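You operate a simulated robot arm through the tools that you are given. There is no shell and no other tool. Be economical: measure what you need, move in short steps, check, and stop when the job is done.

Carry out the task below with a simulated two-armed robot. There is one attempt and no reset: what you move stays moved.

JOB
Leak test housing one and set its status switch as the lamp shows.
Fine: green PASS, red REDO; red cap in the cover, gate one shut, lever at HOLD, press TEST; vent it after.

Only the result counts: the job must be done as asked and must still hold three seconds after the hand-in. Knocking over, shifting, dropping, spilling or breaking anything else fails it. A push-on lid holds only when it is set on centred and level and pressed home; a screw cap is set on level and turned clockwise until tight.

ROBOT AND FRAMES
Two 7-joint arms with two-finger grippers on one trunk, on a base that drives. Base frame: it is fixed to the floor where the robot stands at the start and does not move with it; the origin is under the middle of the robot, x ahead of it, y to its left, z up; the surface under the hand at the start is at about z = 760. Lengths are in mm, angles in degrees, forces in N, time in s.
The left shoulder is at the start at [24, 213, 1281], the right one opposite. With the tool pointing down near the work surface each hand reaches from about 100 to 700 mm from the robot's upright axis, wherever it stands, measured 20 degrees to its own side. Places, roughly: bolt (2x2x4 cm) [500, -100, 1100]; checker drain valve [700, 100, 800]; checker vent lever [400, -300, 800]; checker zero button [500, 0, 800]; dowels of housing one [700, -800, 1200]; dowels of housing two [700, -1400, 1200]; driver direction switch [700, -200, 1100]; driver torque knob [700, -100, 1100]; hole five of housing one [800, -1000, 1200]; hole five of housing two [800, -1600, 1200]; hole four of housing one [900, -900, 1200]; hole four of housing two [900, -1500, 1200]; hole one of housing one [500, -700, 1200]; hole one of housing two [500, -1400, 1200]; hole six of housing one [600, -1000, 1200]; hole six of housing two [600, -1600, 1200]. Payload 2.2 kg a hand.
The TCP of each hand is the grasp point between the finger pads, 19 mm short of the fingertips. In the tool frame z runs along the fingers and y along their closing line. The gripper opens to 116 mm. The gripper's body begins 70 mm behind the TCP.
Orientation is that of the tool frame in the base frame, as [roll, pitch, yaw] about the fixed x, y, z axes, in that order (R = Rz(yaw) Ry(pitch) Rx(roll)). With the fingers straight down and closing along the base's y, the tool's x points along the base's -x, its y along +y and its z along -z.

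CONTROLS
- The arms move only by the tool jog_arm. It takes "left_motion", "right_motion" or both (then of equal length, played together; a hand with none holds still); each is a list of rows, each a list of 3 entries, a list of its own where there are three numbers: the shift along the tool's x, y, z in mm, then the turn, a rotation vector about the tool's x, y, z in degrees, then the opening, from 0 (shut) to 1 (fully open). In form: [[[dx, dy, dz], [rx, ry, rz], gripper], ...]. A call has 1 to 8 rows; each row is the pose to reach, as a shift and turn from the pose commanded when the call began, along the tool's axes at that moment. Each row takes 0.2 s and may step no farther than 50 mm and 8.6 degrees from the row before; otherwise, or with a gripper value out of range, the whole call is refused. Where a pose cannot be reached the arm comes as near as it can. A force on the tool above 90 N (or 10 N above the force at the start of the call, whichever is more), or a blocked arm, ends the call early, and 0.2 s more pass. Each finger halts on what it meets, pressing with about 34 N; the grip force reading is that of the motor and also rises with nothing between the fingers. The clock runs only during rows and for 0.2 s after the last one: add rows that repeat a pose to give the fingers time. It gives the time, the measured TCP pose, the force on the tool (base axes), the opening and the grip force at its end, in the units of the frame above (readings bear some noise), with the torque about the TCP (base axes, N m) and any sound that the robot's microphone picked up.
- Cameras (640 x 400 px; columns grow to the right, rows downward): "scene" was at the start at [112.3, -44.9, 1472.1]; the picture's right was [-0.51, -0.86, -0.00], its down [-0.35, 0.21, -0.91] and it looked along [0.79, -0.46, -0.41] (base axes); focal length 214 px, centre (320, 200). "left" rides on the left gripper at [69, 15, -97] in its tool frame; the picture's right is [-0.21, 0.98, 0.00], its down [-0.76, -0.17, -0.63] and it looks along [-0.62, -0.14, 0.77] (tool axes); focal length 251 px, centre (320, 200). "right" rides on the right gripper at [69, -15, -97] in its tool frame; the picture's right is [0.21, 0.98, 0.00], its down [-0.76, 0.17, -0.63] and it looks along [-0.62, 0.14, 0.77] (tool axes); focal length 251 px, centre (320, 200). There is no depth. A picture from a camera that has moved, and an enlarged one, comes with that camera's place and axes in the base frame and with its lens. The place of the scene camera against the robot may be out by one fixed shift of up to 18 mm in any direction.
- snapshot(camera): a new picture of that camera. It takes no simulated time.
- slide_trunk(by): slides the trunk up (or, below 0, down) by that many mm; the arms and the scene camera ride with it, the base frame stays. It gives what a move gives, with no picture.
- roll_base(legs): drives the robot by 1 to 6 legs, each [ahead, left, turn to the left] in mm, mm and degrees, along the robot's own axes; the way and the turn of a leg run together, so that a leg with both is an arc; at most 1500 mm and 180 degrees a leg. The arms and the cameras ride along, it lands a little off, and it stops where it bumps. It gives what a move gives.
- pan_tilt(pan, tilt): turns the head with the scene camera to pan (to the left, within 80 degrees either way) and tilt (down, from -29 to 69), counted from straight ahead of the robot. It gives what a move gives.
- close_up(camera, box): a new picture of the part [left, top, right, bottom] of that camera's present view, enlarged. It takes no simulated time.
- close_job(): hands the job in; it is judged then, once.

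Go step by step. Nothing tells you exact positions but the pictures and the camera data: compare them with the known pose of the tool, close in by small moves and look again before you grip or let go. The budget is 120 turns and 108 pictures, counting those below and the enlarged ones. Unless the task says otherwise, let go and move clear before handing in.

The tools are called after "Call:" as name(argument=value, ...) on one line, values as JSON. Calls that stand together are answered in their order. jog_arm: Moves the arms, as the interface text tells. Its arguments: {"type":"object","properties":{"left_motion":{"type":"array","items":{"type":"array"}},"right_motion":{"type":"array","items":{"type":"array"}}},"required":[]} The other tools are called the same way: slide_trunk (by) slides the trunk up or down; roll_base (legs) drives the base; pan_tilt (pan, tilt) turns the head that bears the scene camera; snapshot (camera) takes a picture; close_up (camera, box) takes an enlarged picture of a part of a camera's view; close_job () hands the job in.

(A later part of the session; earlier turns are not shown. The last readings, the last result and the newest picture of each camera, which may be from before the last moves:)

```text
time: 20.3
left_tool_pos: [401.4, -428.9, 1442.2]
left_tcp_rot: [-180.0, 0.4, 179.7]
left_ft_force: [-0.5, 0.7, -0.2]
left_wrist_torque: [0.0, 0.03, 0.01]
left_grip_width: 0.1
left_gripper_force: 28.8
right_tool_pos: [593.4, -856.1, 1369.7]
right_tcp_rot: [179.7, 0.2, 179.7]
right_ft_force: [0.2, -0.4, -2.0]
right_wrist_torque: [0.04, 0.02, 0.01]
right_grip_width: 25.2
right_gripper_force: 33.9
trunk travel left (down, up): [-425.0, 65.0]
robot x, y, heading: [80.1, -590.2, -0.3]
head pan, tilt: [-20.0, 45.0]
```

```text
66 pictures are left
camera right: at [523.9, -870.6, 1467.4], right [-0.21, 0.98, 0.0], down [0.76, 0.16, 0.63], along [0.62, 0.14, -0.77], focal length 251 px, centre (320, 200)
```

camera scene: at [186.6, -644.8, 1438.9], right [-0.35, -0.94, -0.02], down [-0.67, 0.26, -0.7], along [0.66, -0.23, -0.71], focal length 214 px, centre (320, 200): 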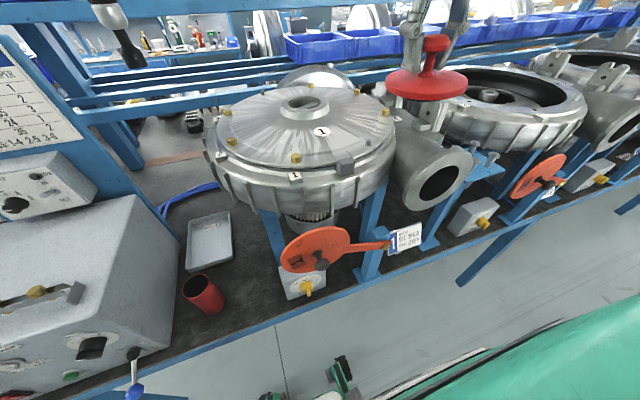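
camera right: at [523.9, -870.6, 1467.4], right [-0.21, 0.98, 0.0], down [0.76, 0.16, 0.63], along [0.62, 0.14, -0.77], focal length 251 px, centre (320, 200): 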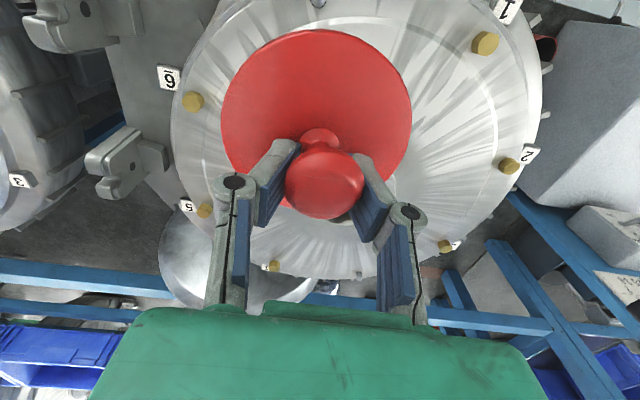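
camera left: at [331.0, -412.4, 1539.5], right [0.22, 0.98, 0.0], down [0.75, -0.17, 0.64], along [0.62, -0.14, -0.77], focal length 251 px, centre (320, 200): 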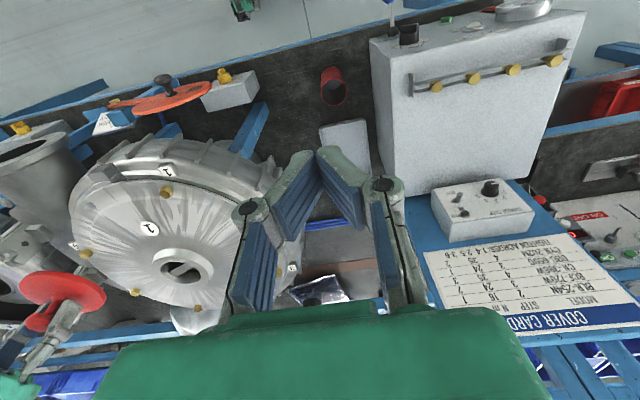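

Call:
close_up(camera="left", box=[60, 160, 260, 320])

Call:
close_up(camera="scene", box=[200, 40, 480, 210])

```text
2.50 times, centred on (160, 240) of left
camera zoom: at [331.0, -412.4, 1539.5], right [0.22, 0.98, 0.0], down [0.75, -0.17, 0.64], along [0.62, -0.14, -0.77], focal length 629 px, centre (720, 100)
```

zoom: 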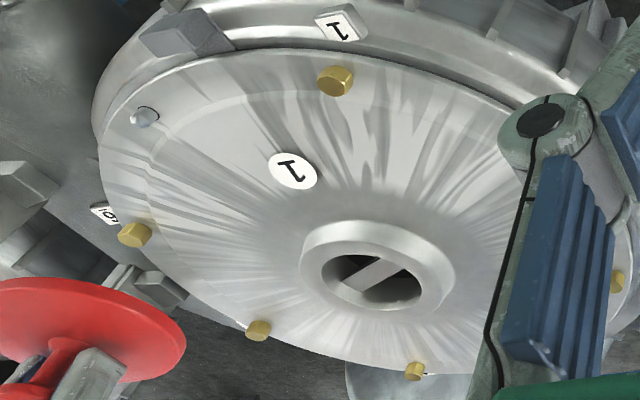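

```text
2.29 times, centred on (340, 125) of scene
camera zoom: at [187.7, -631.2, 1439.2], right [-0.35, -0.94, -0.01], down [-0.67, 0.25, -0.7], along [0.66, -0.24, -0.71], focal length 490 px, centre (274, 371)
```

zoom: 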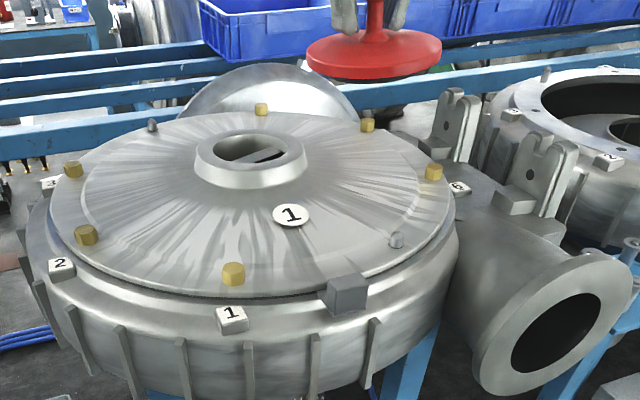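

The centre of the hole is about (706, -797) with boss top at z ≈ 1230. I move the cap above it.

Call:
jog_arm(right_motion=[[[-38, 20, 0], [0, 0, 0], 0], [[-76, 40, 0], [0, 0, 0], 0], [[-112, 58, 30], [0, 0, 0], 0], [[-112, 58, 60], [0, 0, 0], 0], [[-112, 58, 60], [0, 0, 0], 0]])

Call:
close_up(camera="left", box=[60, 160, 260, 320])

Call:
close_up(camera="scene", box=[240, 30, 400, 140])

Call:
snapshot(camera="right")

```text
refused: row 3 steps farther than a row can; nothing moved
```

```text
2.50 times, centred on (160, 240) of left
camera zoom: at [331.0, -412.4, 1539.5], right [0.22, 0.98, 0.0], down [0.75, -0.17, 0.64], along [0.62, -0.14, -0.77], focal length 629 px, centre (720, 100)
```

zoom: 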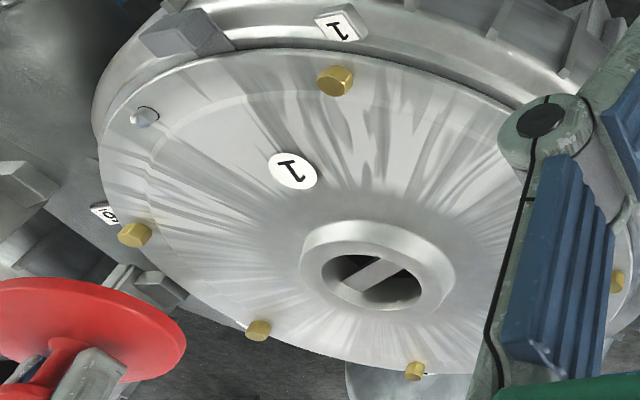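

```text
3.64 times, centred on (320, 85) of scene
camera zoom: at [187.7, -631.2, 1439.2], right [-0.35, -0.94, -0.01], down [-0.67, 0.25, -0.7], along [0.66, -0.24, -0.71], focal length 780 px, centre (320, 618)
```

zoom: 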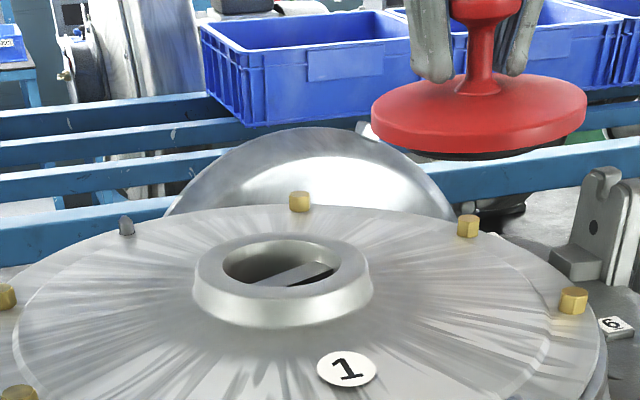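

```text
61 pictures are left
camera right: at [523.9, -870.6, 1467.4], right [-0.21, 0.98, 0.0], down [0.76, 0.16, 0.63], along [0.62, 0.14, -0.77], focal length 251 px, centre (320, 200)
```

right: 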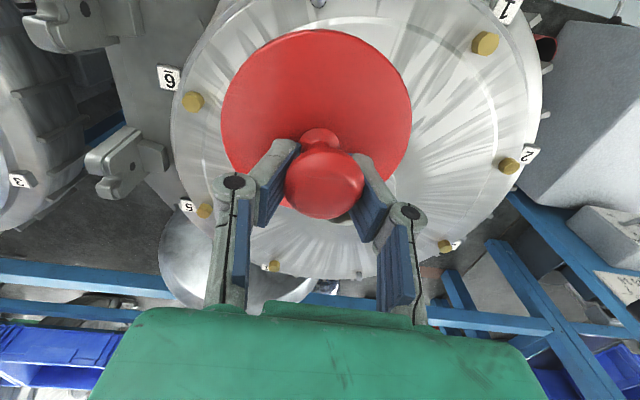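

Call:
jog_arm(right_motion=[[[-38, 20, 0], [0, 0, 0], 0], [[-76, 40, 0], [0, 0, 0], 0], [[-112, 58, 10], [0, 0, 0], 0], [[-112, 58, 35], [0, 0, 0], 0], [[-112, 58, 60], [0, 0, 0], 0], [[-112, 58, 60], [0, 0, 0], 0]])

Call:
close_up(camera="left", box=[60, 160, 260, 320])

Call:
close_up(camera="scene", box=[240, 30, 400, 140])

```text
time: 21.7
left_tool_pos: [401.1, -424.9, 1440.9]
left_tcp_rot: [-179.8, 0.4, 179.7]
left_ft_force: [-0.6, 0.0, 0.2]
left_wrist_torque: [-0.01, -0.02, 0.0]
left_grip_width: 0.1
left_gripper_force: 28.8
right_tool_pos: [705.4, -791.7, 1313.7]
right_tcp_rot: [180.0, 0.0, 179.7]
right_ft_force: [0.7, 1.1, -2.1]
right_wrist_torque: [-0.03, -0.01, 0.05]
right_grip_width: 25.0
right_gripper_force: 34.0
trunk travel left (down, up): [-425.0, 65.0]
robot x, y, heading: [78.9, -590.7, -0.2]
head pan, tilt: [-20.0, 45.0]
```

```text
2.50 times, centred on (160, 240) of left
camera zoom: at [331.0, -407.2, 1538.2], right [0.22, 0.98, 0.0], down [0.75, -0.17, 0.64], along [0.62, -0.14, -0.77], focal length 629 px, centre (720, 100)
```

zoom: 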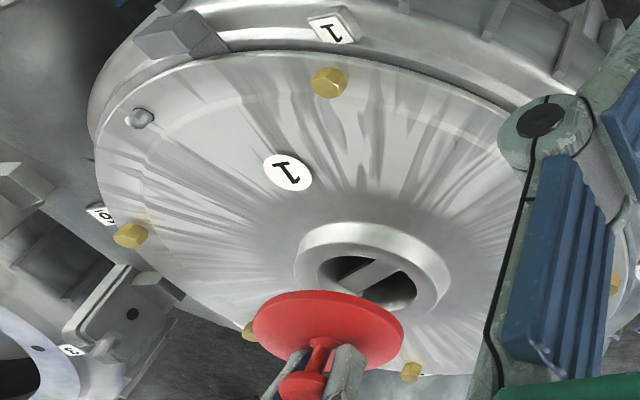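

```text
3.64 times, centred on (320, 85) of scene
camera zoom: at [189.2, -595.7, 1439.9], right [-0.34, -0.94, 0.01], down [-0.67, 0.23, -0.71], along [0.66, -0.25, -0.71], focal length 780 px, centre (320, 618)
```

zoom: 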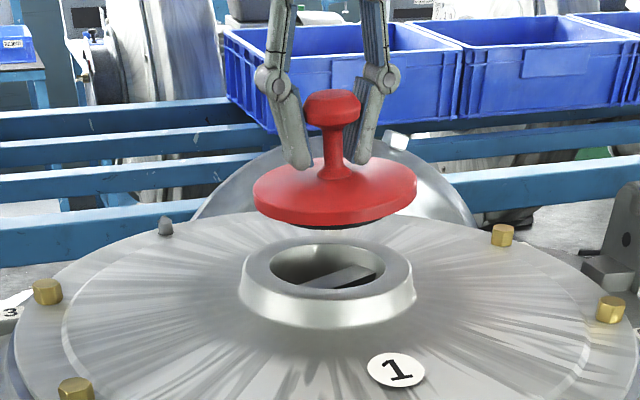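

The cap appears about 5–10 mm too far to -y relative to the hole. I correct +7 mm in y and descend partway.

Call:
jog_arm(right_motion=[[[0, 7, 0], [0, 0, 0], 0], [[0, 7, 12], [0, 0, 0], 0], [[0, 7, 24], [0, 0, 0], 0], [[0, 7, 24], [0, 0, 0], 0]])

Call:
close_up(camera="left", box=[100, 200, 240, 300])

Call:
close_up(camera="scene", box=[260, 40, 380, 120])

```text
time: 22.7
left_tool_pos: [399.4, -443.6, 1443.6]
left_tcp_rot: [179.4, 0.3, 179.7]
left_ft_force: [-0.2, 0.4, -0.3]
left_wrist_torque: [0.04, -0.06, -0.02]
left_grip_width: 0.0
left_gripper_force: 28.8
right_tool_pos: [704.5, -804.1, 1288.4]
right_tcp_rot: [179.4, 0.0, 179.5]
right_ft_force: [1.4, -0.8, -1.7]
right_wrist_torque: [0.05, 0.01, 0.01]
right_grip_width: 24.5
right_gripper_force: 34.3
trunk travel left (down, up): [-425.0, 65.0]
robot x, y, heading: [74.0, -593.9, -0.2]
head pan, tilt: [-20.0, 45.0]
```

```text
4.00 times, centred on (170, 250) of left
camera zoom: at [329.3, -427.5, 1540.4], right [0.22, 0.98, 0.01], down [0.75, -0.18, 0.64], along [0.62, -0.13, -0.77], focal length 1006 px, centre (920, 0)
```

zoom: 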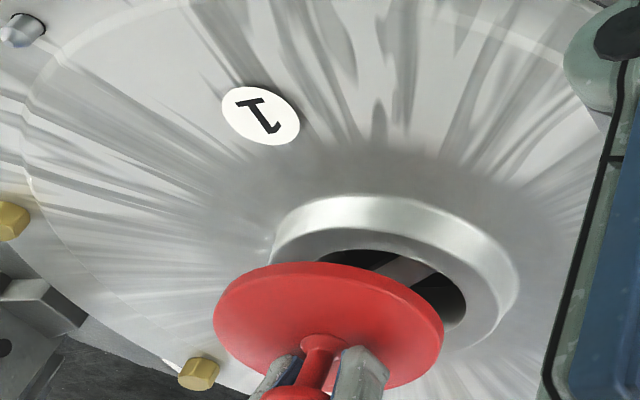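

```text
5.00 times, centred on (320, 80) of scene
camera zoom: at [187.5, -613.5, 1439.9], right [-0.34, -0.94, 0.0], down [-0.67, 0.24, -0.71], along [0.66, -0.24, -0.71], focal length 1072 px, centre (320, 800)
```

zoom: 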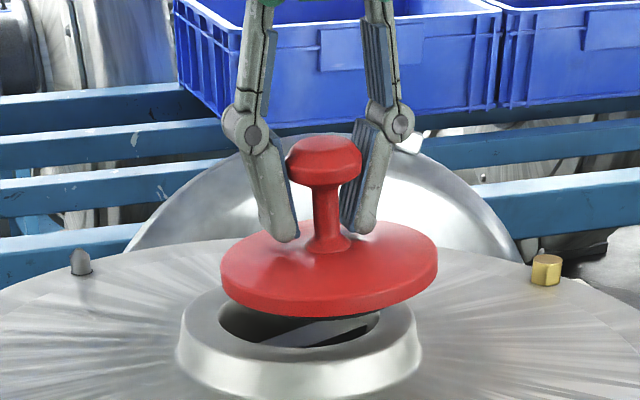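

The robot sways laterally after the drive. I hold still for a bit to let it settle and then measure.

Call:
jog_arm(right_motion=[[[0, 0, 0], [0, 0, 0], 0], [[0, 0, 0], [0, 0, 0], 0], [[0, 0, 0], [0, 0, 0], 0], [[0, 0, 0], [0, 0, 0], 0], [[0, 0, 0], [0, 0, 0], 0], [[0, 0, 0], [0, 0, 0], 0], [[0, 0, 0], [0, 0, 0], 0], [[0, 0, 0], [0, 0, 0], 0]])

Call:
jog_arm(right_motion=[[[0, 0, 0], [0, 0, 0], 0], [[0, 0, 0], [0, 0, 0], 0], [[0, 0, 0], [0, 0, 0], 0]])

Call:
jog_arm(right_motion=[[[0, 0, 0], [0, 0, 0], 0], [[0, 0, 0], [0, 0, 0], 0], [[0, 0, 0], [0, 0, 0], 0]])

Call:
jog_arm(right_motion=[[[0, 0, 0], [0, 0, 0], 0], [[0, 0, 0], [0, 0, 0], 0], [[0, 0, 0], [0, 0, 0], 0], [[0, 0, 0], [0, 0, 0], 0], [[0, 0, 0], [0, 0, 0], 0], [[0, 0, 0], [0, 0, 0], 0], [[0, 0, 0], [0, 0, 0], 0], [[0, 0, 0], [0, 0, 0], 0]])

Call:
close_up(camera="scene", box=[260, 40, 380, 120])

Call:
close_up(camera="left", box=[100, 200, 240, 300])

```text
time: 24.5
left_tool_pos: [399.4, -431.2, 1441.5]
left_tcp_rot: [180.0, 0.3, 179.6]
left_ft_force: [0.6, 0.0, -0.1]
left_wrist_torque: [0.03, -0.01, -0.03]
left_grip_width: 0.1
left_gripper_force: 28.2
right_tool_pos: [706.4, -792.2, 1289.7]
right_tcp_rot: [179.7, 0.0, 179.6]
right_ft_force: [-0.1, -0.4, -0.8]
right_wrist_torque: [0.02, -0.01, 0.01]
right_grip_width: 24.5
right_gripper_force: 34.0
trunk travel left (down, up): [-425.0, 65.0]
robot x, y, heading: [79.0, -596.0, -0.1]
head pan, tilt: [-20.0, 45.0]
```

```text
time: 25.5
left_tool_pos: [394.3, -472.3, 1447.0]
left_tcp_rot: [178.2, 0.4, 179.6]
left_ft_force: [-0.3, -1.6, -0.4]
left_wrist_torque: [0.1, -0.05, 0.0]
left_grip_width: 0.4
left_gripper_force: 28.0
right_tool_pos: [699.9, -827.7, 1285.8]
right_tcp_rot: [178.0, 0.1, 179.6]
right_ft_force: [-0.6, -2.4, -0.9]
right_wrist_torque: [0.16, 0.0, -0.03]
right_grip_width: 24.7
right_gripper_force: 34.0
trunk travel left (down, up): [-425.0, 65.0]
robot x, y, heading: [77.7, -587.5, -0.1]
head pan, tilt: [-20.0, 45.0]
stopped in row 3 (right hand): the arm was blocked; the commanded pose is now the measured one
```

```text
time: 26.3
left_tool_pos: [393.2, -427.5, 1443.2]
left_tcp_rot: [-179.8, 0.4, 179.8]
left_ft_force: [-0.5, 1.1, 0.1]
left_wrist_torque: [0.01, -0.06, 0.0]
left_grip_width: 0.0
left_gripper_force: 28.3
right_tool_pos: [700.2, -787.4, 1291.7]
right_tcp_rot: [179.6, 0.2, -180.0]
right_ft_force: [0.1, 1.9, -1.4]
right_wrist_torque: [-0.03, -0.03, 0.0]
right_grip_width: 24.1
right_gripper_force: 33.4
trunk travel left (down, up): [-425.0, 65.0]
robot x, y, heading: [77.7, -586.3, -0.4]
head pan, tilt: [-20.0, 45.0]
```

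```text
time: 28.3
left_tool_pos: [385.7, -489.8, 1452.4]
left_tcp_rot: [177.5, 0.7, 179.3]
left_ft_force: [-0.2, -1.1, -0.3]
left_wrist_torque: [0.13, -0.12, -0.02]
left_grip_width: 0.0
left_gripper_force: 28.3
right_tool_pos: [691.0, -845.3, 1283.3]
right_tcp_rot: [177.0, 0.4, 179.4]
right_ft_force: [0.3, -2.1, -2.1]
right_wrist_torque: [0.17, 0.0, -0.01]
right_grip_width: 24.1
right_gripper_force: 33.9
trunk travel left (down, up): [-425.0, 65.0]
robot x, y, heading: [72.6, -578.3, -1.0]
head pan, tilt: [-20.0, 45.0]
stopped in row 8 (right hand): the arm was blocked; the commanded pose is now the measured one
```

```text
5.00 times, centred on (320, 80) of scene
camera zoom: at [184.7, -609.4, 1439.5], right [-0.35, -0.94, 0.0], down [-0.66, 0.25, -0.7], along [0.66, -0.25, -0.71], focal length 1072 px, centre (320, 800)
```

zoom: 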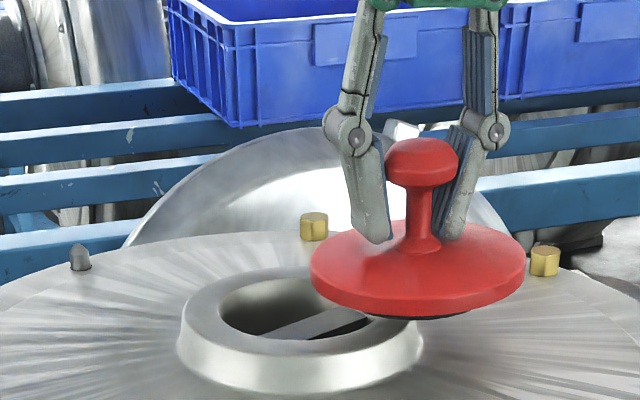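

```text
4.00 times, centred on (170, 250) of left
camera zoom: at [315.9, -477.5, 1548.2], right [0.23, 0.97, 0.04], down [0.75, -0.2, 0.63], along [0.62, -0.11, -0.77], focal length 1006 px, centre (920, 0)
```

zoom: 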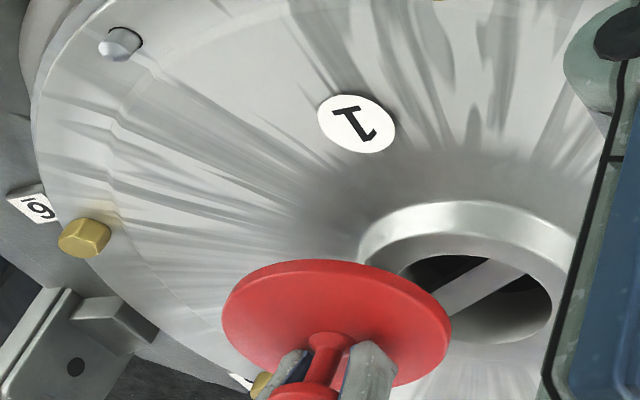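

The swaying grows, so the base is probably leaning on something. I lift the cap a bit and back off 50 mm.

Call:
jog_arm(right_motion=[[[0, 0, -25], [0, 0, 0], 0], [[0, 0, -50], [0, 0, 0], 0]])

Call:
roll_base(legs=[[-50, 0, 0.8]])

Call:
jog_arm(right_motion=[[[0, 0, 0], [0, 0, 0], 0], [[0, 0, 0], [0, 0, 0], 0], [[0, 0, 0], [0, 0, 0], 0], [[0, 0, 0], [0, 0, 0], 0]])

Call:
jog_arm(right_motion=[[[0, 0, 0], [0, 0, 0], 0], [[0, 0, 0], [0, 0, 0], 0], [[0, 0, 0], [0, 0, 0], 0], [[0, 0, 0], [0, 0, 0], 0]])

Call:
pan_tilt(pan=-20, tilt=69)

Call:
snapshot(camera="scene")

```text
time: 29.1
left_tool_pos: [385.6, -421.7, 1448.0]
left_tcp_rot: [179.9, 0.5, 179.5]
left_ft_force: [-0.5, -0.4, 0.1]
left_wrist_torque: [0.01, 0.0, -0.01]
left_grip_width: 0.0
left_gripper_force: 28.5
right_tool_pos: [688.8, -779.7, 1342.0]
right_tcp_rot: [179.0, 0.5, 180.0]
right_ft_force: [-0.6, -0.6, -3.5]
right_wrist_torque: [0.01, 0.0, -0.03]
right_grip_width: 23.8
right_gripper_force: 34.5
trunk travel left (down, up): [-425.0, 65.0]
robot x, y, heading: [75.6, -564.7, -0.6]
head pan, tilt: [-20.0, 45.0]
stopped in row 2 (right hand): the arm was blocked; the commanded pose is now the measured one
```

```text
time: 30.0
left_tool_pos: [350.3, -405.7, 1443.8]
left_tcp_rot: [-179.5, -0.3, -179.8]
left_ft_force: [1.3, -0.1, 0.0]
left_wrist_torque: [-0.01, 0.18, 0.01]
left_grip_width: 0.1
left_gripper_force: 28.5
right_tool_pos: [656.5, -761.1, 1333.8]
right_tcp_rot: [179.5, -0.2, -179.3]
right_ft_force: [1.5, 1.0, -4.2]
right_wrist_torque: [-0.07, 0.07, 0.03]
right_grip_width: 24.0
right_gripper_force: 34.3
trunk travel left (down, up): [-425.0, 65.0]
robot x, y, heading: [22.9, -558.2, -0.2]
head pan, tilt: [-20.0, 45.0]
```

```text
time: 31.0
left_tool_pos: [317.9, -453.4, 1455.2]
left_tcp_rot: [178.9, 0.9, -179.8]
left_ft_force: [-0.2, -0.5, 0.8]
left_wrist_torque: [-0.05, -0.09, -0.03]
left_grip_width: 0.3
left_gripper_force: 28.5
right_tool_pos: [627.9, -804.1, 1341.9]
right_tcp_rot: [177.5, 1.1, -179.3]
right_ft_force: [-0.1, 1.5, -1.1]
right_wrist_torque: [-0.09, -0.03, -0.03]
right_grip_width: 23.5
right_gripper_force: 34.0
trunk travel left (down, up): [-425.0, 65.0]
robot x, y, heading: [23.9, -560.7, 0.0]
head pan, tilt: [-20.0, 45.0]
```

```text
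time: 32.0
left_tool_pos: [329.7, -470.7, 1452.3]
left_tcp_rot: [178.1, 0.4, 179.9]
left_ft_force: [-0.1, 0.8, 0.7]
left_wrist_torque: [0.01, -0.01, 0.01]
left_grip_width: 0.0
left_gripper_force: 28.9
right_tool_pos: [637.7, -821.9, 1331.8]
right_tcp_rot: [176.9, 0.6, -179.6]
right_ft_force: [0.9, 0.0, -2.0]
right_wrist_torque: [-0.02, 0.01, 0.0]
right_grip_width: 23.4
right_gripper_force: 34.3
trunk travel left (down, up): [-425.0, 65.0]
robot x, y, heading: [23.5, -556.7, 0.0]
head pan, tilt: [-20.0, 45.0]
```

```text
time: 32.9
left_tool_pos: [328.5, -427.5, 1447.3]
left_tcp_rot: [179.6, 0.2, 179.6]
left_ft_force: [1.5, -0.1, -0.9]
left_wrist_torque: [0.05, 0.06, -0.01]
left_grip_width: 0.1
left_gripper_force: 28.2
right_tool_pos: [633.6, -784.0, 1335.8]
right_tcp_rot: [178.4, 0.4, -179.7]
right_ft_force: [-1.2, 0.4, -3.0]
right_wrist_torque: [0.06, -0.06, 0.01]
right_grip_width: 23.4
right_gripper_force: 34.0
trunk travel left (down, up): [-425.0, 65.0]
robot x, y, heading: [19.8, -549.8, -0.6]
head pan, tilt: [-20.0, 68.8]
```

```text
54 pictures are left
camera scene: at [112.8, -510.1, 1408.1], right [-0.35, -0.94, 0.04], down [-0.88, 0.31, -0.37], along [0.33, -0.16, -0.93], focal length 214 px, centre (320, 200)
```

scene: 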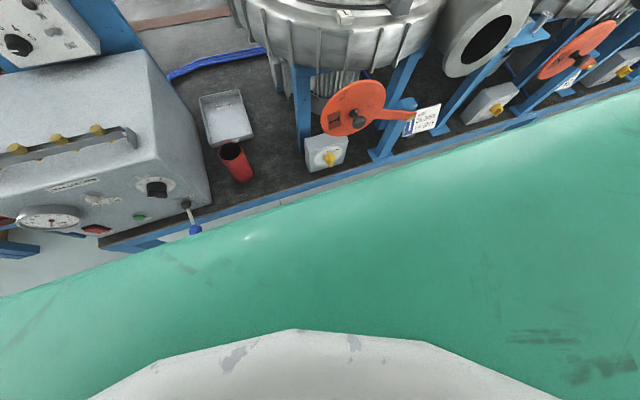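

Call:
jog_arm(right_motion=[[[0, 0, 0], [0, 0, 0], 0], [[0, 0, 0], [0, 0, 0], 0], [[0, 0, 0], [0, 0, 0], 0], [[0, 0, 0], [0, 0, 0], 0], [[0, 0, 0], [0, 0, 0], 0], [[0, 0, 0], [0, 0, 0], 0], [[0, 0, 0], [0, 0, 0], 0], [[0, 0, 0], [0, 0, 0], 0]])

Call:
jog_arm(right_motion=[[[0, 0, 0], [0, 0, 0], 0], [[0, 0, 0], [0, 0, 0], 0], [[0, 0, 0], [0, 0, 0], 0]])

Call:
jog_arm(right_motion=[[[0, 0, 0], [0, 0, 0], 0], [[0, 0, 0], [0, 0, 0], 0]])

Call:
jog_arm(right_motion=[[[0, 0, 0], [0, 0, 0], 0]])

Call:
jog_arm(right_motion=[[[0, 0, 0], [0, 0, 0], 0]])

Call:
jog_arm(right_motion=[[[0, 0, 0], [0, 0, 0], 0]])

```text
time: 34.9
left_tool_pos: [325.3, -461.3, 1455.2]
left_tcp_rot: [178.1, 0.5, -180.0]
left_ft_force: [0.0, -0.7, -1.3]
left_wrist_torque: [0.11, 0.07, 0.0]
left_grip_width: 0.0
left_gripper_force: 28.6
right_tool_pos: [632.7, -813.3, 1332.7]
right_tcp_rot: [176.4, 0.7, -179.5]
right_ft_force: [0.3, -1.7, -3.0]
right_wrist_torque: [0.14, 0.02, 0.0]
right_grip_width: 23.7
right_gripper_force: 33.5
trunk travel left (down, up): [-425.0, 65.0]
robot x, y, heading: [22.0, -542.6, -0.3]
head pan, tilt: [-20.0, 68.8]
stopped in row 8 (right hand): the arm was blocked; the commanded pose is now the measured one
```

```text
time: 35.9
left_tool_pos: [312.3, -503.4, 1462.3]
left_tcp_rot: [176.5, 1.2, 179.6]
left_ft_force: [-1.2, -1.3, -0.4]
left_wrist_torque: [0.16, -0.11, 0.01]
left_grip_width: 0.1
left_gripper_force: 28.6
right_tool_pos: [619.0, -851.5, 1332.1]
right_tcp_rot: [174.7, 1.4, -179.6]
right_ft_force: [-0.7, -1.2, -1.7]
right_wrist_torque: [0.21, -0.04, -0.03]
right_grip_width: 23.4
right_gripper_force: 33.6
trunk travel left (down, up): [-425.0, 65.0]
robot x, y, heading: [19.6, -535.9, -0.9]
head pan, tilt: [-20.0, 68.8]
stopped in row 3 (right hand): the arm was blocked; the commanded pose is now the measured one
```

```text
time: 36.7
left_tool_pos: [315.1, -421.9, 1461.5]
left_tcp_rot: [179.4, 0.9, 179.9]
left_ft_force: [0.1, 0.2, -0.7]
left_wrist_torque: [-0.05, 0.01, -0.02]
left_grip_width: 0.0
left_gripper_force: 28.0
right_tool_pos: [619.8, -775.1, 1342.2]
right_tcp_rot: [177.3, 1.4, -179.0]
right_ft_force: [-0.3, -0.1, -2.9]
right_wrist_torque: [0.07, 0.0, 0.02]
right_grip_width: 23.2
right_gripper_force: 34.2
trunk travel left (down, up): [-425.0, 65.0]
robot x, y, heading: [21.3, -514.4, -0.7]
head pan, tilt: [-20.0, 68.8]
stopped in row 2 (right hand): the arm was blocked; the commanded pose is now the measured one
```

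```text
time: 37.3
left_tool_pos: [312.2, -396.9, 1454.6]
left_tcp_rot: [-179.8, -0.3, -179.7]
left_ft_force: [-0.3, 1.3, 0.6]
left_wrist_torque: [-0.14, 0.06, 0.0]
left_grip_width: 0.0
left_gripper_force: 28.6
right_tool_pos: [615.4, -745.9, 1351.6]
right_tcp_rot: [178.5, 1.7, -178.7]
right_ft_force: [-0.2, 2.7, -1.1]
right_wrist_torque: [-0.16, -0.02, -0.01]
right_grip_width: 22.9
right_gripper_force: 34.5
trunk travel left (down, up): [-425.0, 65.0]
robot x, y, heading: [20.6, -518.6, -0.6]
head pan, tilt: [-20.0, 68.8]
stopped in row 1 (right hand): the arm was blocked; the commanded pose is now the measured one
```

```text
time: 37.7
left_tool_pos: [308.3, -441.7, 1462.9]
left_tcp_rot: [178.7, 1.3, -179.9]
left_ft_force: [-0.4, 0.0, 0.2]
left_wrist_torque: [-0.02, 0.04, -0.04]
left_grip_width: 0.0
left_gripper_force: 28.1
right_tool_pos: [617.6, -791.0, 1343.2]
right_tcp_rot: [176.8, 1.5, -178.9]
right_ft_force: [-0.1, -0.4, -1.0]
right_wrist_torque: [-0.02, -0.02, -0.01]
right_grip_width: 22.9
right_gripper_force: 34.1
trunk travel left (down, up): [-425.0, 65.0]
robot x, y, heading: [18.0, -529.1, -0.6]
head pan, tilt: [-20.0, 68.8]
```

```text
time: 38.1
left_tool_pos: [311.1, -450.0, 1454.5]
left_tcp_rot: [178.0, -0.5, -179.8]
left_ft_force: [0.8, -0.5, -0.1]
left_wrist_torque: [-0.02, -0.01, 0.0]
left_grip_width: 0.0
left_gripper_force: 28.3
right_tool_pos: [615.5, -795.2, 1341.1]
right_tcp_rot: [176.7, 1.5, -178.8]
right_ft_force: [-0.7, -0.9, -2.1]
right_wrist_torque: [0.08, -0.08, 0.02]
right_grip_width: 22.7
right_gripper_force: 34.1
trunk travel left (down, up): [-425.0, 65.0]
robot x, y, heading: [17.9, -531.6, -0.4]
head pan, tilt: [-20.0, 68.8]
```

Something is disturbing the robot: arms report blocked while the body rocks. I look around to find a contact.

Call:
pan_tilt(pan=-75, tilt=15)

Call:
snapshot(camera="scene")

Call:
pan_tilt(pan=40, tilt=15)

Call:
snapshot(camera="scene")

```text
time: 39.3
left_tool_pos: [309.7, -355.9, 1456.6]
left_tcp_rot: [-178.6, 0.6, -179.7]
left_ft_force: [-1.1, 1.0, 1.7]
left_wrist_torque: [-0.13, -0.06, 0.0]
left_grip_width: 0.1
left_gripper_force: 28.2
right_tool_pos: [617.1, -708.3, 1357.9]
right_tcp_rot: [179.7, 1.7, -178.6]
right_ft_force: [0.9, 3.2, -0.8]
right_wrist_torque: [-0.28, 0.05, 0.01]
right_grip_width: 22.2
right_gripper_force: 34.0
trunk travel left (down, up): [-425.0, 65.0]
robot x, y, heading: [24.2, -512.3, -0.6]
head pan, tilt: [-75.0, 15.0]
```

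```text
53 pictures are left
camera scene: at [75.8, -538.5, 1489.7], right [-0.97, -0.25, 0.01], down [-0.07, 0.21, -0.98], along [0.24, -0.95, -0.22], focal length 214 px, centre (320, 200)
```

scene: 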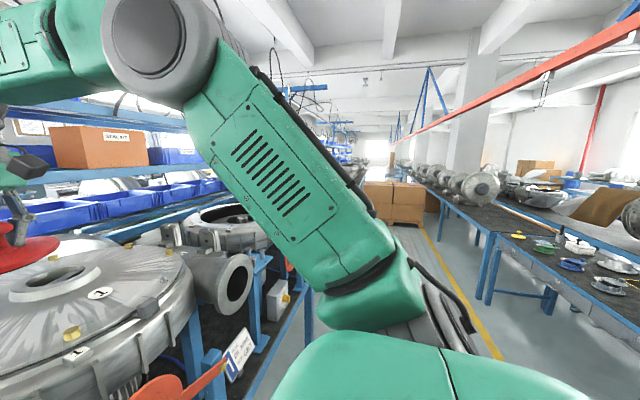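

```text
time: 41.3
left_tool_pos: [310.1, -347.6, 1455.4]
left_tcp_rot: [-178.1, 0.6, -179.7]
left_ft_force: [-1.1, 1.3, 2.9]
left_wrist_torque: [-0.14, -0.03, -0.03]
left_grip_width: 0.0
left_gripper_force: 28.9
right_tool_pos: [616.7, -700.6, 1358.6]
right_tcp_rot: [-179.9, 1.8, -178.6]
right_ft_force: [0.7, 4.4, -0.9]
right_wrist_torque: [-0.25, -0.01, 0.02]
right_grip_width: 21.9
right_gripper_force: 34.0
trunk travel left (down, up): [-425.0, 65.0]
robot x, y, heading: [25.2, -506.9, -0.9]
head pan, tilt: [40.0, 15.0]
```

```text
52 pictures are left
camera scene: at [124.6, -380.2, 1482.4], right [0.63, -0.77, 0.04], down [-0.2, -0.21, -0.96], along [0.75, 0.6, -0.29], focal length 214 px, centre (320, 200)
```

scene: 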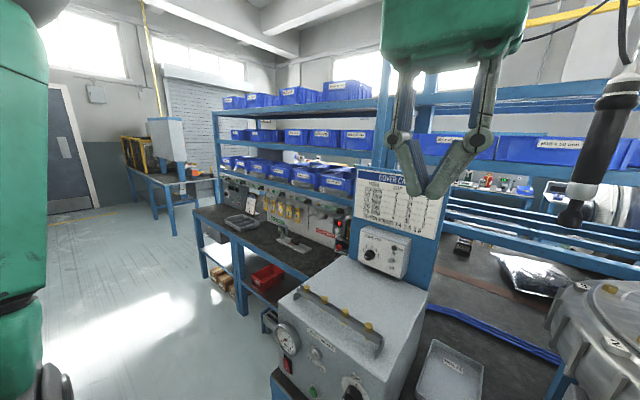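

Call:
pan_tilt(pan=-20, tilt=45)

Call:
pan_tilt(pan=-18, tilt=45)

Call:
pan_tilt(pan=-20, tilt=45)

Call:
pan_tilt(pan=-22, tilt=45)

Call:
snapshot(camera="scene")

```text
time: 42.6
left_tool_pos: [306.0, -475.3, 1464.2]
left_tcp_rot: [177.4, 1.3, 179.9]
left_ft_force: [-0.9, -0.3, -0.3]
left_wrist_torque: [0.09, -0.06, -0.01]
left_grip_width: 0.0
left_gripper_force: 27.8
right_tool_pos: [614.8, -822.2, 1339.7]
right_tcp_rot: [175.7, 1.7, -179.0]
right_ft_force: [-0.5, -1.0, -0.1]
right_wrist_torque: [0.02, -0.05, 0.01]
right_grip_width: 21.7
right_gripper_force: 34.0
trunk travel left (down, up): [-425.0, 65.0]
robot x, y, heading: [24.4, -531.6, -0.3]
head pan, tilt: [-20.0, 45.0]
```

```text
time: 43.2
left_tool_pos: [309.3, -343.0, 1453.7]
left_tcp_rot: [-178.0, 0.4, -179.5]
left_ft_force: [-0.6, 1.6, 2.6]
left_wrist_torque: [-0.15, -0.05, -0.02]
left_grip_width: 0.0
left_gripper_force: 28.8
right_tool_pos: [613.6, -694.3, 1361.1]
right_tcp_rot: [-179.7, 2.0, -178.4]
right_ft_force: [0.4, 3.2, -1.2]
right_wrist_torque: [-0.29, -0.02, -0.04]
right_grip_width: 21.3
right_gripper_force: 34.0
trunk travel left (down, up): [-425.0, 65.0]
robot x, y, heading: [23.0, -511.9, -0.5]
head pan, tilt: [-18.0, 45.0]
```

```text
time: 43.8
left_tool_pos: [314.3, -503.2, 1455.4]
left_tcp_rot: [176.1, -0.4, -179.9]
left_ft_force: [0.0, -2.4, -1.8]
left_wrist_torque: [0.09, -0.05, -0.02]
left_grip_width: 0.1
left_gripper_force: 28.9
right_tool_pos: [619.0, -847.4, 1331.6]
right_tcp_rot: [174.7, 1.4, -179.2]
right_ft_force: [-0.5, -2.9, -0.4]
right_wrist_torque: [0.15, -0.01, 0.0]
right_grip_width: 21.2
right_gripper_force: 33.8
trunk travel left (down, up): [-425.0, 65.0]
robot x, y, heading: [20.1, -536.8, -0.2]
head pan, tilt: [-20.0, 45.0]
```

```text
time: 44.4
left_tool_pos: [307.7, -418.5, 1458.7]
left_tcp_rot: [179.6, 1.0, 179.9]
left_ft_force: [0.2, 0.3, -0.2]
left_wrist_torque: [-0.03, 0.05, 0.02]
left_grip_width: 0.0
left_gripper_force: 28.6
right_tool_pos: [616.9, -767.9, 1343.2]
right_tcp_rot: [177.8, 1.2, -178.7]
right_ft_force: [-0.8, 0.7, -3.2]
right_wrist_torque: [-0.05, -0.03, 0.0]
right_grip_width: 21.4
right_gripper_force: 34.2
trunk travel left (down, up): [-425.0, 65.0]
robot x, y, heading: [20.0, -520.9, -0.4]
head pan, tilt: [-22.0, 45.0]
```

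```text
51 pictures are left
camera scene: at [132.5, -492.5, 1438.1], right [-0.38, -0.92, 0.04], down [-0.66, 0.24, -0.71], along [0.65, -0.3, -0.7], focal length 214 px, centre (320, 200)
```

scene: 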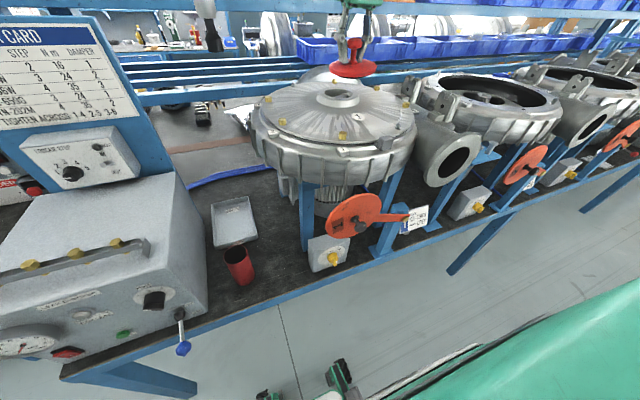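

The trunk rocks about ±4°, growing — likely with the high, far-extended posture. I retract the cap hand toward the body and see whether it calms.

Call:
jog_arm(right_motion=[[[30, 0, -5], [0, 0, 0], 0], [[60, 0, -10], [0, 0, 0], 0], [[95, 0, -10], [0, 0, 0], 0], [[130, 0, -10], [0, 0, 0], 0], [[165, 0, -10], [0, 0, 0], 0], [[200, 0, -10], [0, 0, 0], 0], [[230, 0, -10], [0, 0, 0], 0]])

Call:
pan_tilt(pan=-20, tilt=45)

Call:
pan_tilt(pan=-21, tilt=45)

Call:
pan_tilt(pan=-20, tilt=45)

```text
time: 45.2
left_tool_pos: [309.8, -274.2, 1428.3]
left_tcp_rot: [-175.0, -2.3, -179.9]
left_ft_force: [0.0, 3.0, 1.6]
left_wrist_torque: [-0.24, 0.01, 0.02]
left_grip_width: 0.1
left_gripper_force: 28.5
right_tool_pos: [528.9, -625.0, 1375.4]
right_tcp_rot: [-176.5, 1.9, -178.1]
right_ft_force: [-0.1, 4.8, -1.6]
right_wrist_torque: [-0.35, -0.04, 0.0]
right_grip_width: 21.2
right_gripper_force: 34.1
trunk travel left (down, up): [-425.0, 65.0]
robot x, y, heading: [21.9, -515.9, -0.6]
head pan, tilt: [-22.0, 45.0]
stopped in row 3 (left hand): the arm was blocked; the commanded pose is now the measured one
```

```text
time: 45.8
left_tool_pos: [307.8, -484.3, 1444.1]
left_tcp_rot: [176.5, -2.3, 179.9]
left_ft_force: [-1.4, -0.4, -2.5]
left_wrist_torque: [0.1, -0.05, -0.02]
left_grip_width: 0.0
left_gripper_force: 29.0
right_tool_pos: [523.4, -828.7, 1351.6]
right_tcp_rot: [175.5, 1.9, -179.5]
right_ft_force: [-0.7, -3.1, -0.9]
right_wrist_torque: [0.17, -0.06, -0.03]
right_grip_width: 21.2
right_gripper_force: 34.0
trunk travel left (down, up): [-425.0, 65.0]
robot x, y, heading: [19.5, -541.2, -0.7]
head pan, tilt: [-20.0, 45.0]
```

```text
time: 46.4
left_tool_pos: [317.2, -283.3, 1438.9]
left_tcp_rot: [-174.8, -1.4, -179.9]
left_ft_force: [-1.4, 0.0, 2.8]
left_wrist_torque: [0.09, -0.1, 0.03]
left_grip_width: 0.2
left_gripper_force: 28.8
right_tool_pos: [538.8, -637.2, 1374.3]
right_tcp_rot: [-177.0, 1.4, -178.0]
right_ft_force: [1.3, 0.9, -1.6]
right_wrist_torque: [0.01, 0.02, -0.01]
right_grip_width: 21.3
right_gripper_force: 33.9
trunk travel left (down, up): [-425.0, 65.0]
robot x, y, heading: [27.4, -509.3, -0.2]
head pan, tilt: [-21.0, 45.0]
```

```text
time: 47.0
left_tool_pos: [299.2, -449.9, 1436.4]
left_tcp_rot: [176.8, -3.8, 180.0]
left_ft_force: [0.2, 1.9, -0.6]
left_wrist_torque: [-0.09, 0.11, -0.03]
left_grip_width: 0.0
left_gripper_force: 29.1
right_tool_pos: [510.5, -789.2, 1361.7]
right_tcp_rot: [176.4, 1.8, -178.9]
right_ft_force: [-0.1, -3.2, 0.6]
right_wrist_torque: [0.2, -0.06, 0.01]
right_grip_width: 21.1
right_gripper_force: 33.5
trunk travel left (down, up): [-425.0, 65.0]
robot x, y, heading: [14.3, -531.9, -0.4]
head pan, tilt: [-20.0, 45.0]
```

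The rocking is serious. I back well away from the bench and lower the trunk to bring the mass down.

Call:
roll_base(legs=[[-280, 0, 0]])

Call:
slide_trunk(by=-250)

Call:
pan_tilt(pan=-21, tilt=45)

Call:
pan_tilt(pan=-20, tilt=45)

Call:
snapshot(camera="scene")

```text
time: 47.8
left_tool_pos: [291.1, -349.7, 1433.8]
left_tcp_rot: [-172.9, -4.7, -178.4]
left_ft_force: [-1.1, 2.8, 2.0]
left_wrist_torque: [-0.29, -0.04, 0.04]
left_grip_width: 0.2
left_gripper_force: 28.7
right_tool_pos: [524.5, -673.0, 1361.6]
right_tcp_rot: [-178.8, 3.7, -173.6]
right_ft_force: [-0.2, 3.0, 1.3]
right_wrist_torque: [-0.2, -0.03, -0.06]
right_grip_width: 21.6
right_gripper_force: 34.4
trunk travel left (down, up): [-425.0, 65.0]
robot x, y, heading: [40.3, -509.3, 2.1]
head pan, tilt: [-20.0, 45.0]
stopped in leg 1: the robot was blocked; the commanded pose is now the measured one
```

```text
time: 48.1
left_tool_pos: [291.1, -547.7, 1426.5]
left_tcp_rot: [174.6, -4.0, 179.9]
left_ft_force: [-0.6, -0.4, -0.8]
left_wrist_torque: [0.03, -0.14, -0.01]
left_grip_width: 0.0
left_gripper_force: 27.9
right_tool_pos: [509.4, -869.6, 1329.0]
right_tcp_rot: [172.3, 2.2, -177.8]
right_ft_force: [-1.8, -2.9, -1.8]
right_wrist_torque: [0.19, -0.07, -0.03]
right_grip_width: 20.9
right_gripper_force: 34.3
trunk travel left (down, up): [-423.0, 67.0]
robot x, y, heading: [26.1, -530.1, 0.5]
head pan, tilt: [-20.0, 45.0]
stopped: the arm was blocked; the commanded pose is now the measured one
```

```text
time: 48.7
left_tool_pos: [277.9, -317.6, 1417.6]
left_tcp_rot: [-176.1, -4.4, -180.0]
left_ft_force: [-0.3, 0.2, 2.9]
left_wrist_torque: [-0.01, -0.03, -0.01]
left_grip_width: 0.0
left_gripper_force: 28.4
right_tool_pos: [499.5, -648.9, 1362.8]
right_tcp_rot: [-178.8, 2.1, -176.1]
right_ft_force: [-1.2, 1.5, -1.7]
right_wrist_torque: [-0.15, -0.12, -0.03]
right_grip_width: 21.5
right_gripper_force: 33.8
trunk travel left (down, up): [-423.0, 67.0]
robot x, y, heading: [18.6, -506.7, 1.1]
head pan, tilt: [-21.0, 45.0]
```

```text
time: 49.3
left_tool_pos: [309.4, -538.5, 1424.6]
left_tcp_rot: [175.1, -4.8, 179.9]
left_ft_force: [-0.1, 2.1, -2.7]
left_wrist_torque: [-0.15, -0.06, 0.01]
left_grip_width: 0.0
left_gripper_force: 28.5
right_tool_pos: [526.1, -857.1, 1327.1]
right_tcp_rot: [172.6, 1.5, -177.6]
right_ft_force: [-1.1, 0.2, -0.6]
right_wrist_torque: [-0.04, -0.01, -0.03]
right_grip_width: 21.2
right_gripper_force: 33.3
trunk travel left (down, up): [-423.0, 67.0]
robot x, y, heading: [27.1, -536.7, 0.4]
head pan, tilt: [-20.0, 45.0]
```

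```text
50 pictures are left
camera scene: at [154.6, -688.2, 1433.0], right [-0.34, -0.94, -0.08], down [-0.68, 0.3, -0.67], along [0.66, -0.17, -0.74], focal length 214 px, centre (320, 200)
```

scene: 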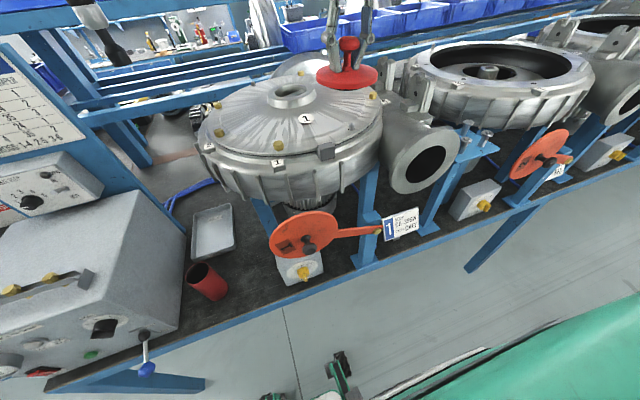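

I retry in small pieces: short backward legs and short trunk steps.

Call:
slide_trunk(by=-40)

Call:
roll_base(legs=[[-60, 0, 0]])

Call:
roll_base(legs=[[-60, 0, 0]])

Call:
slide_trunk(by=-60)

Call:
roll_base(legs=[[-60, 0, 0]])

```text
time: 49.6
left_tool_pos: [320.4, -292.9, 1372.7]
left_tcp_rot: [-176.6, -6.5, 177.0]
left_ft_force: [0.7, 5.3, 3.9]
left_wrist_torque: [-0.49, 0.05, 0.08]
left_grip_width: 0.0
left_gripper_force: 28.4
right_tool_pos: [517.3, -600.5, 1354.8]
right_tcp_rot: [-176.4, 1.8, -178.0]
right_ft_force: [2.2, 4.2, -1.2]
right_wrist_torque: [-0.3, 0.24, 0.04]
right_grip_width: 21.6
right_gripper_force: 33.5
trunk travel left (down, up): [-419.0, 71.0]
robot x, y, heading: [48.4, -517.8, -1.0]
head pan, tilt: [-20.0, 45.0]
stopped: the arm was blocked; the commanded pose is now the measured one
```

```text
time: 50.6
left_tool_pos: [280.7, -497.0, 1397.0]
left_tcp_rot: [178.2, -5.8, 180.0]
left_ft_force: [1.9, -4.5, 0.1]
left_wrist_torque: [0.33, 0.12, -0.06]
left_grip_width: 0.0
left_gripper_force: 28.2
right_tool_pos: [487.4, -775.1, 1338.3]
right_tcp_rot: [175.8, 3.5, -175.8]
right_ft_force: [-2.7, 0.8, -0.7]
right_wrist_torque: [-0.06, -0.14, -0.05]
right_grip_width: 21.2
right_gripper_force: 33.7
trunk travel left (down, up): [-419.0, 71.0]
robot x, y, heading: [39.8, -539.8, 1.9]
head pan, tilt: [-20.0, 45.0]
stopped in leg 1: the robot was blocked; the commanded pose is now the measured one
```

```text
time: 51.4
left_tool_pos: [292.7, -493.8, 1396.3]
left_tcp_rot: [-179.0, -7.1, -178.6]
left_ft_force: [55.7, 42.5, 20.3]
left_wrist_torque: [-5.5, 6.49, 1.31]
left_grip_width: 0.2
left_gripper_force: 29.1
right_tool_pos: [509.2, -778.2, 1313.9]
right_tcp_rot: [174.8, 2.1, -173.7]
right_ft_force: [-0.3, -5.9, -2.4]
right_wrist_torque: [0.44, 0.02, 0.03]
right_grip_width: 21.5
right_gripper_force: 33.5
trunk travel left (down, up): [-419.0, 71.0]
robot x, y, heading: [49.6, -532.2, 2.9]
head pan, tilt: [-20.0, 45.0]
stopped in leg 1: the robot was blocked; the commanded pose is now the measured one
```

```text
time: 52.0
left_tool_pos: [252.8, -287.7, 1317.6]
left_tcp_rot: [-174.1, -8.6, 179.1]
left_ft_force: [0.4, 3.8, 3.7]
left_wrist_torque: [-0.33, 0.07, 0.04]
left_grip_width: 0.0
left_gripper_force: 28.5
right_tool_pos: [471.3, -553.7, 1312.1]
right_tcp_rot: [-175.9, 2.9, -172.6]
right_ft_force: [1.5, 2.5, -1.4]
right_wrist_torque: [-0.16, 0.09, -0.01]
right_grip_width: 21.6
right_gripper_force: 33.8
trunk travel left (down, up): [-385.0, 105.0]
robot x, y, heading: [33.7, -521.5, 3.5]
head pan, tilt: [-20.0, 45.0]
stopped: the arm was blocked; the commanded pose is now the measured one
```

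```text
time: 53.0
left_tool_pos: [225.2, -443.9, 1329.3]
left_tcp_rot: [-178.9, -9.1, -176.5]
left_ft_force: [0.3, -3.7, 1.1]
left_wrist_torque: [0.43, 0.06, -0.05]
left_grip_width: 0.2
left_gripper_force: 28.6
right_tool_pos: [465.3, -675.0, 1271.0]
right_tcp_rot: [177.4, 0.5, -168.4]
right_ft_force: [-1.1, -1.3, -0.9]
right_wrist_torque: [0.07, -0.16, 0.01]
right_grip_width: 21.3
right_gripper_force: 33.6
trunk travel left (down, up): [-385.0, 105.0]
robot x, y, heading: [43.4, -546.8, 8.1]
head pan, tilt: [-20.0, 45.0]
stopped in leg 1: the robot was blocked; the commanded pose is now the measured one
```

Base is turning and blocked, so something near the base must be touching. I look down on the right side.

Call:
pan_tilt(pan=-80, tilt=60)

Call:
snapshot(camera="scene")

Call:
pan_tilt(pan=20, tilt=60)

Call:
snapshot(camera="scene")

Call:
snapshot(camera="left")

```text
time: 54.2
left_tool_pos: [202.7, -328.0, 1346.8]
left_tcp_rot: [-171.5, -6.5, -175.6]
left_ft_force: [-1.5, 1.4, 1.2]
left_wrist_torque: [-0.08, -0.09, 0.08]
left_grip_width: 0.0
left_gripper_force: 28.3
right_tool_pos: [455.9, -577.3, 1282.7]
right_tcp_rot: [-178.8, 0.2, -167.4]
right_ft_force: [0.8, 1.5, -3.4]
right_wrist_torque: [-0.11, 0.0, 0.02]
right_grip_width: 20.9
right_gripper_force: 33.4
trunk travel left (down, up): [-385.0, 105.0]
robot x, y, heading: [28.9, -523.1, 8.6]
head pan, tilt: [-80.0, 60.0]
```

```text
49 pictures are left
camera scene: at [67.3, -485.1, 1382.2], right [-0.95, -0.32, 0.01], down [-0.27, 0.78, -0.56], along [0.17, -0.53, -0.83], focal length 214 px, centre (320, 200)
```

scene: 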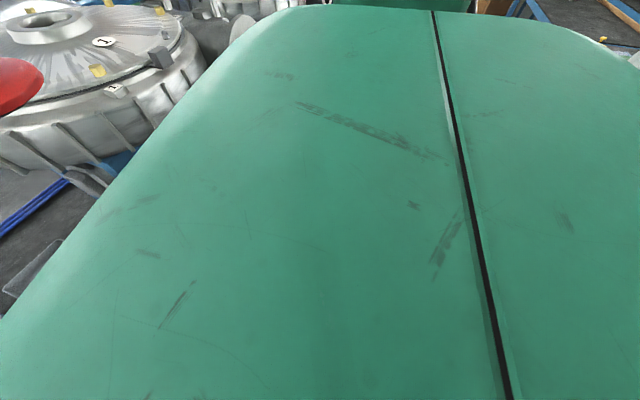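

```text
time: 56.0
left_tool_pos: [258.5, -501.0, 1345.9]
left_tcp_rot: [-179.4, -9.3, -176.1]
left_ft_force: [-3.8, 27.0, 14.6]
left_wrist_torque: [-3.85, -1.1, 0.88]
left_grip_width: 0.0
left_gripper_force: 28.8
right_tool_pos: [500.4, -740.1, 1267.2]
right_tcp_rot: [174.2, 0.1, -169.0]
right_ft_force: [0.4, -1.5, -0.4]
right_wrist_torque: [0.07, 0.03, -0.03]
right_grip_width: 21.1
right_gripper_force: 34.2
trunk travel left (down, up): [-385.0, 105.0]
robot x, y, heading: [51.6, -548.2, 7.7]
head pan, tilt: [20.0, 60.0]
```

```text
48 pictures are left
camera scene: at [170.0, -631.8, 1380.0], right [0.32, -0.94, -0.09], down [-0.84, -0.24, -0.48], along [0.44, 0.23, -0.87], focal length 214 px, centre (320, 200)
```

scene: 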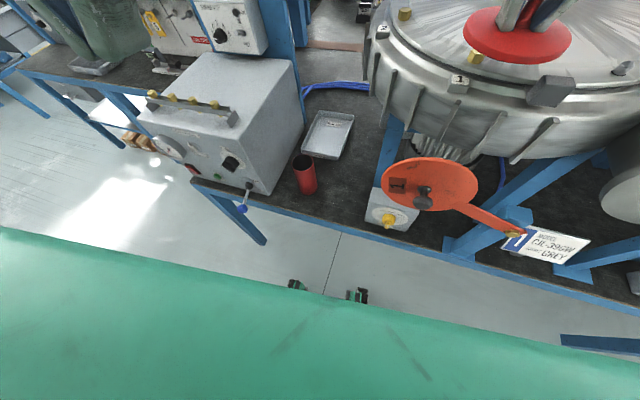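

```text
47 pictures are left
camera left: at [204.3, -488.3, 1453.3], right [0.14, 0.99, -0.05], down [0.86, -0.1, 0.5], along [0.49, -0.11, -0.86], focal length 251 px, centre (320, 200)
```

left: 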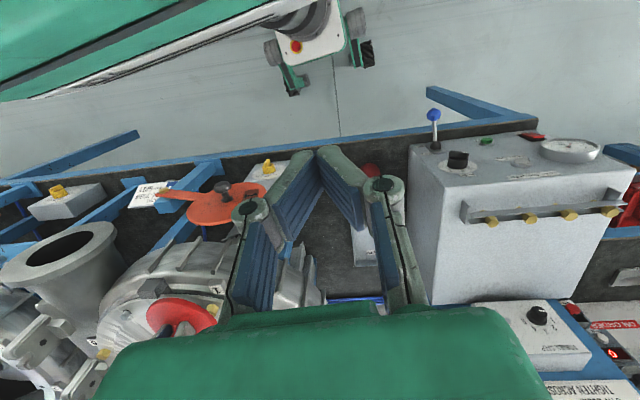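

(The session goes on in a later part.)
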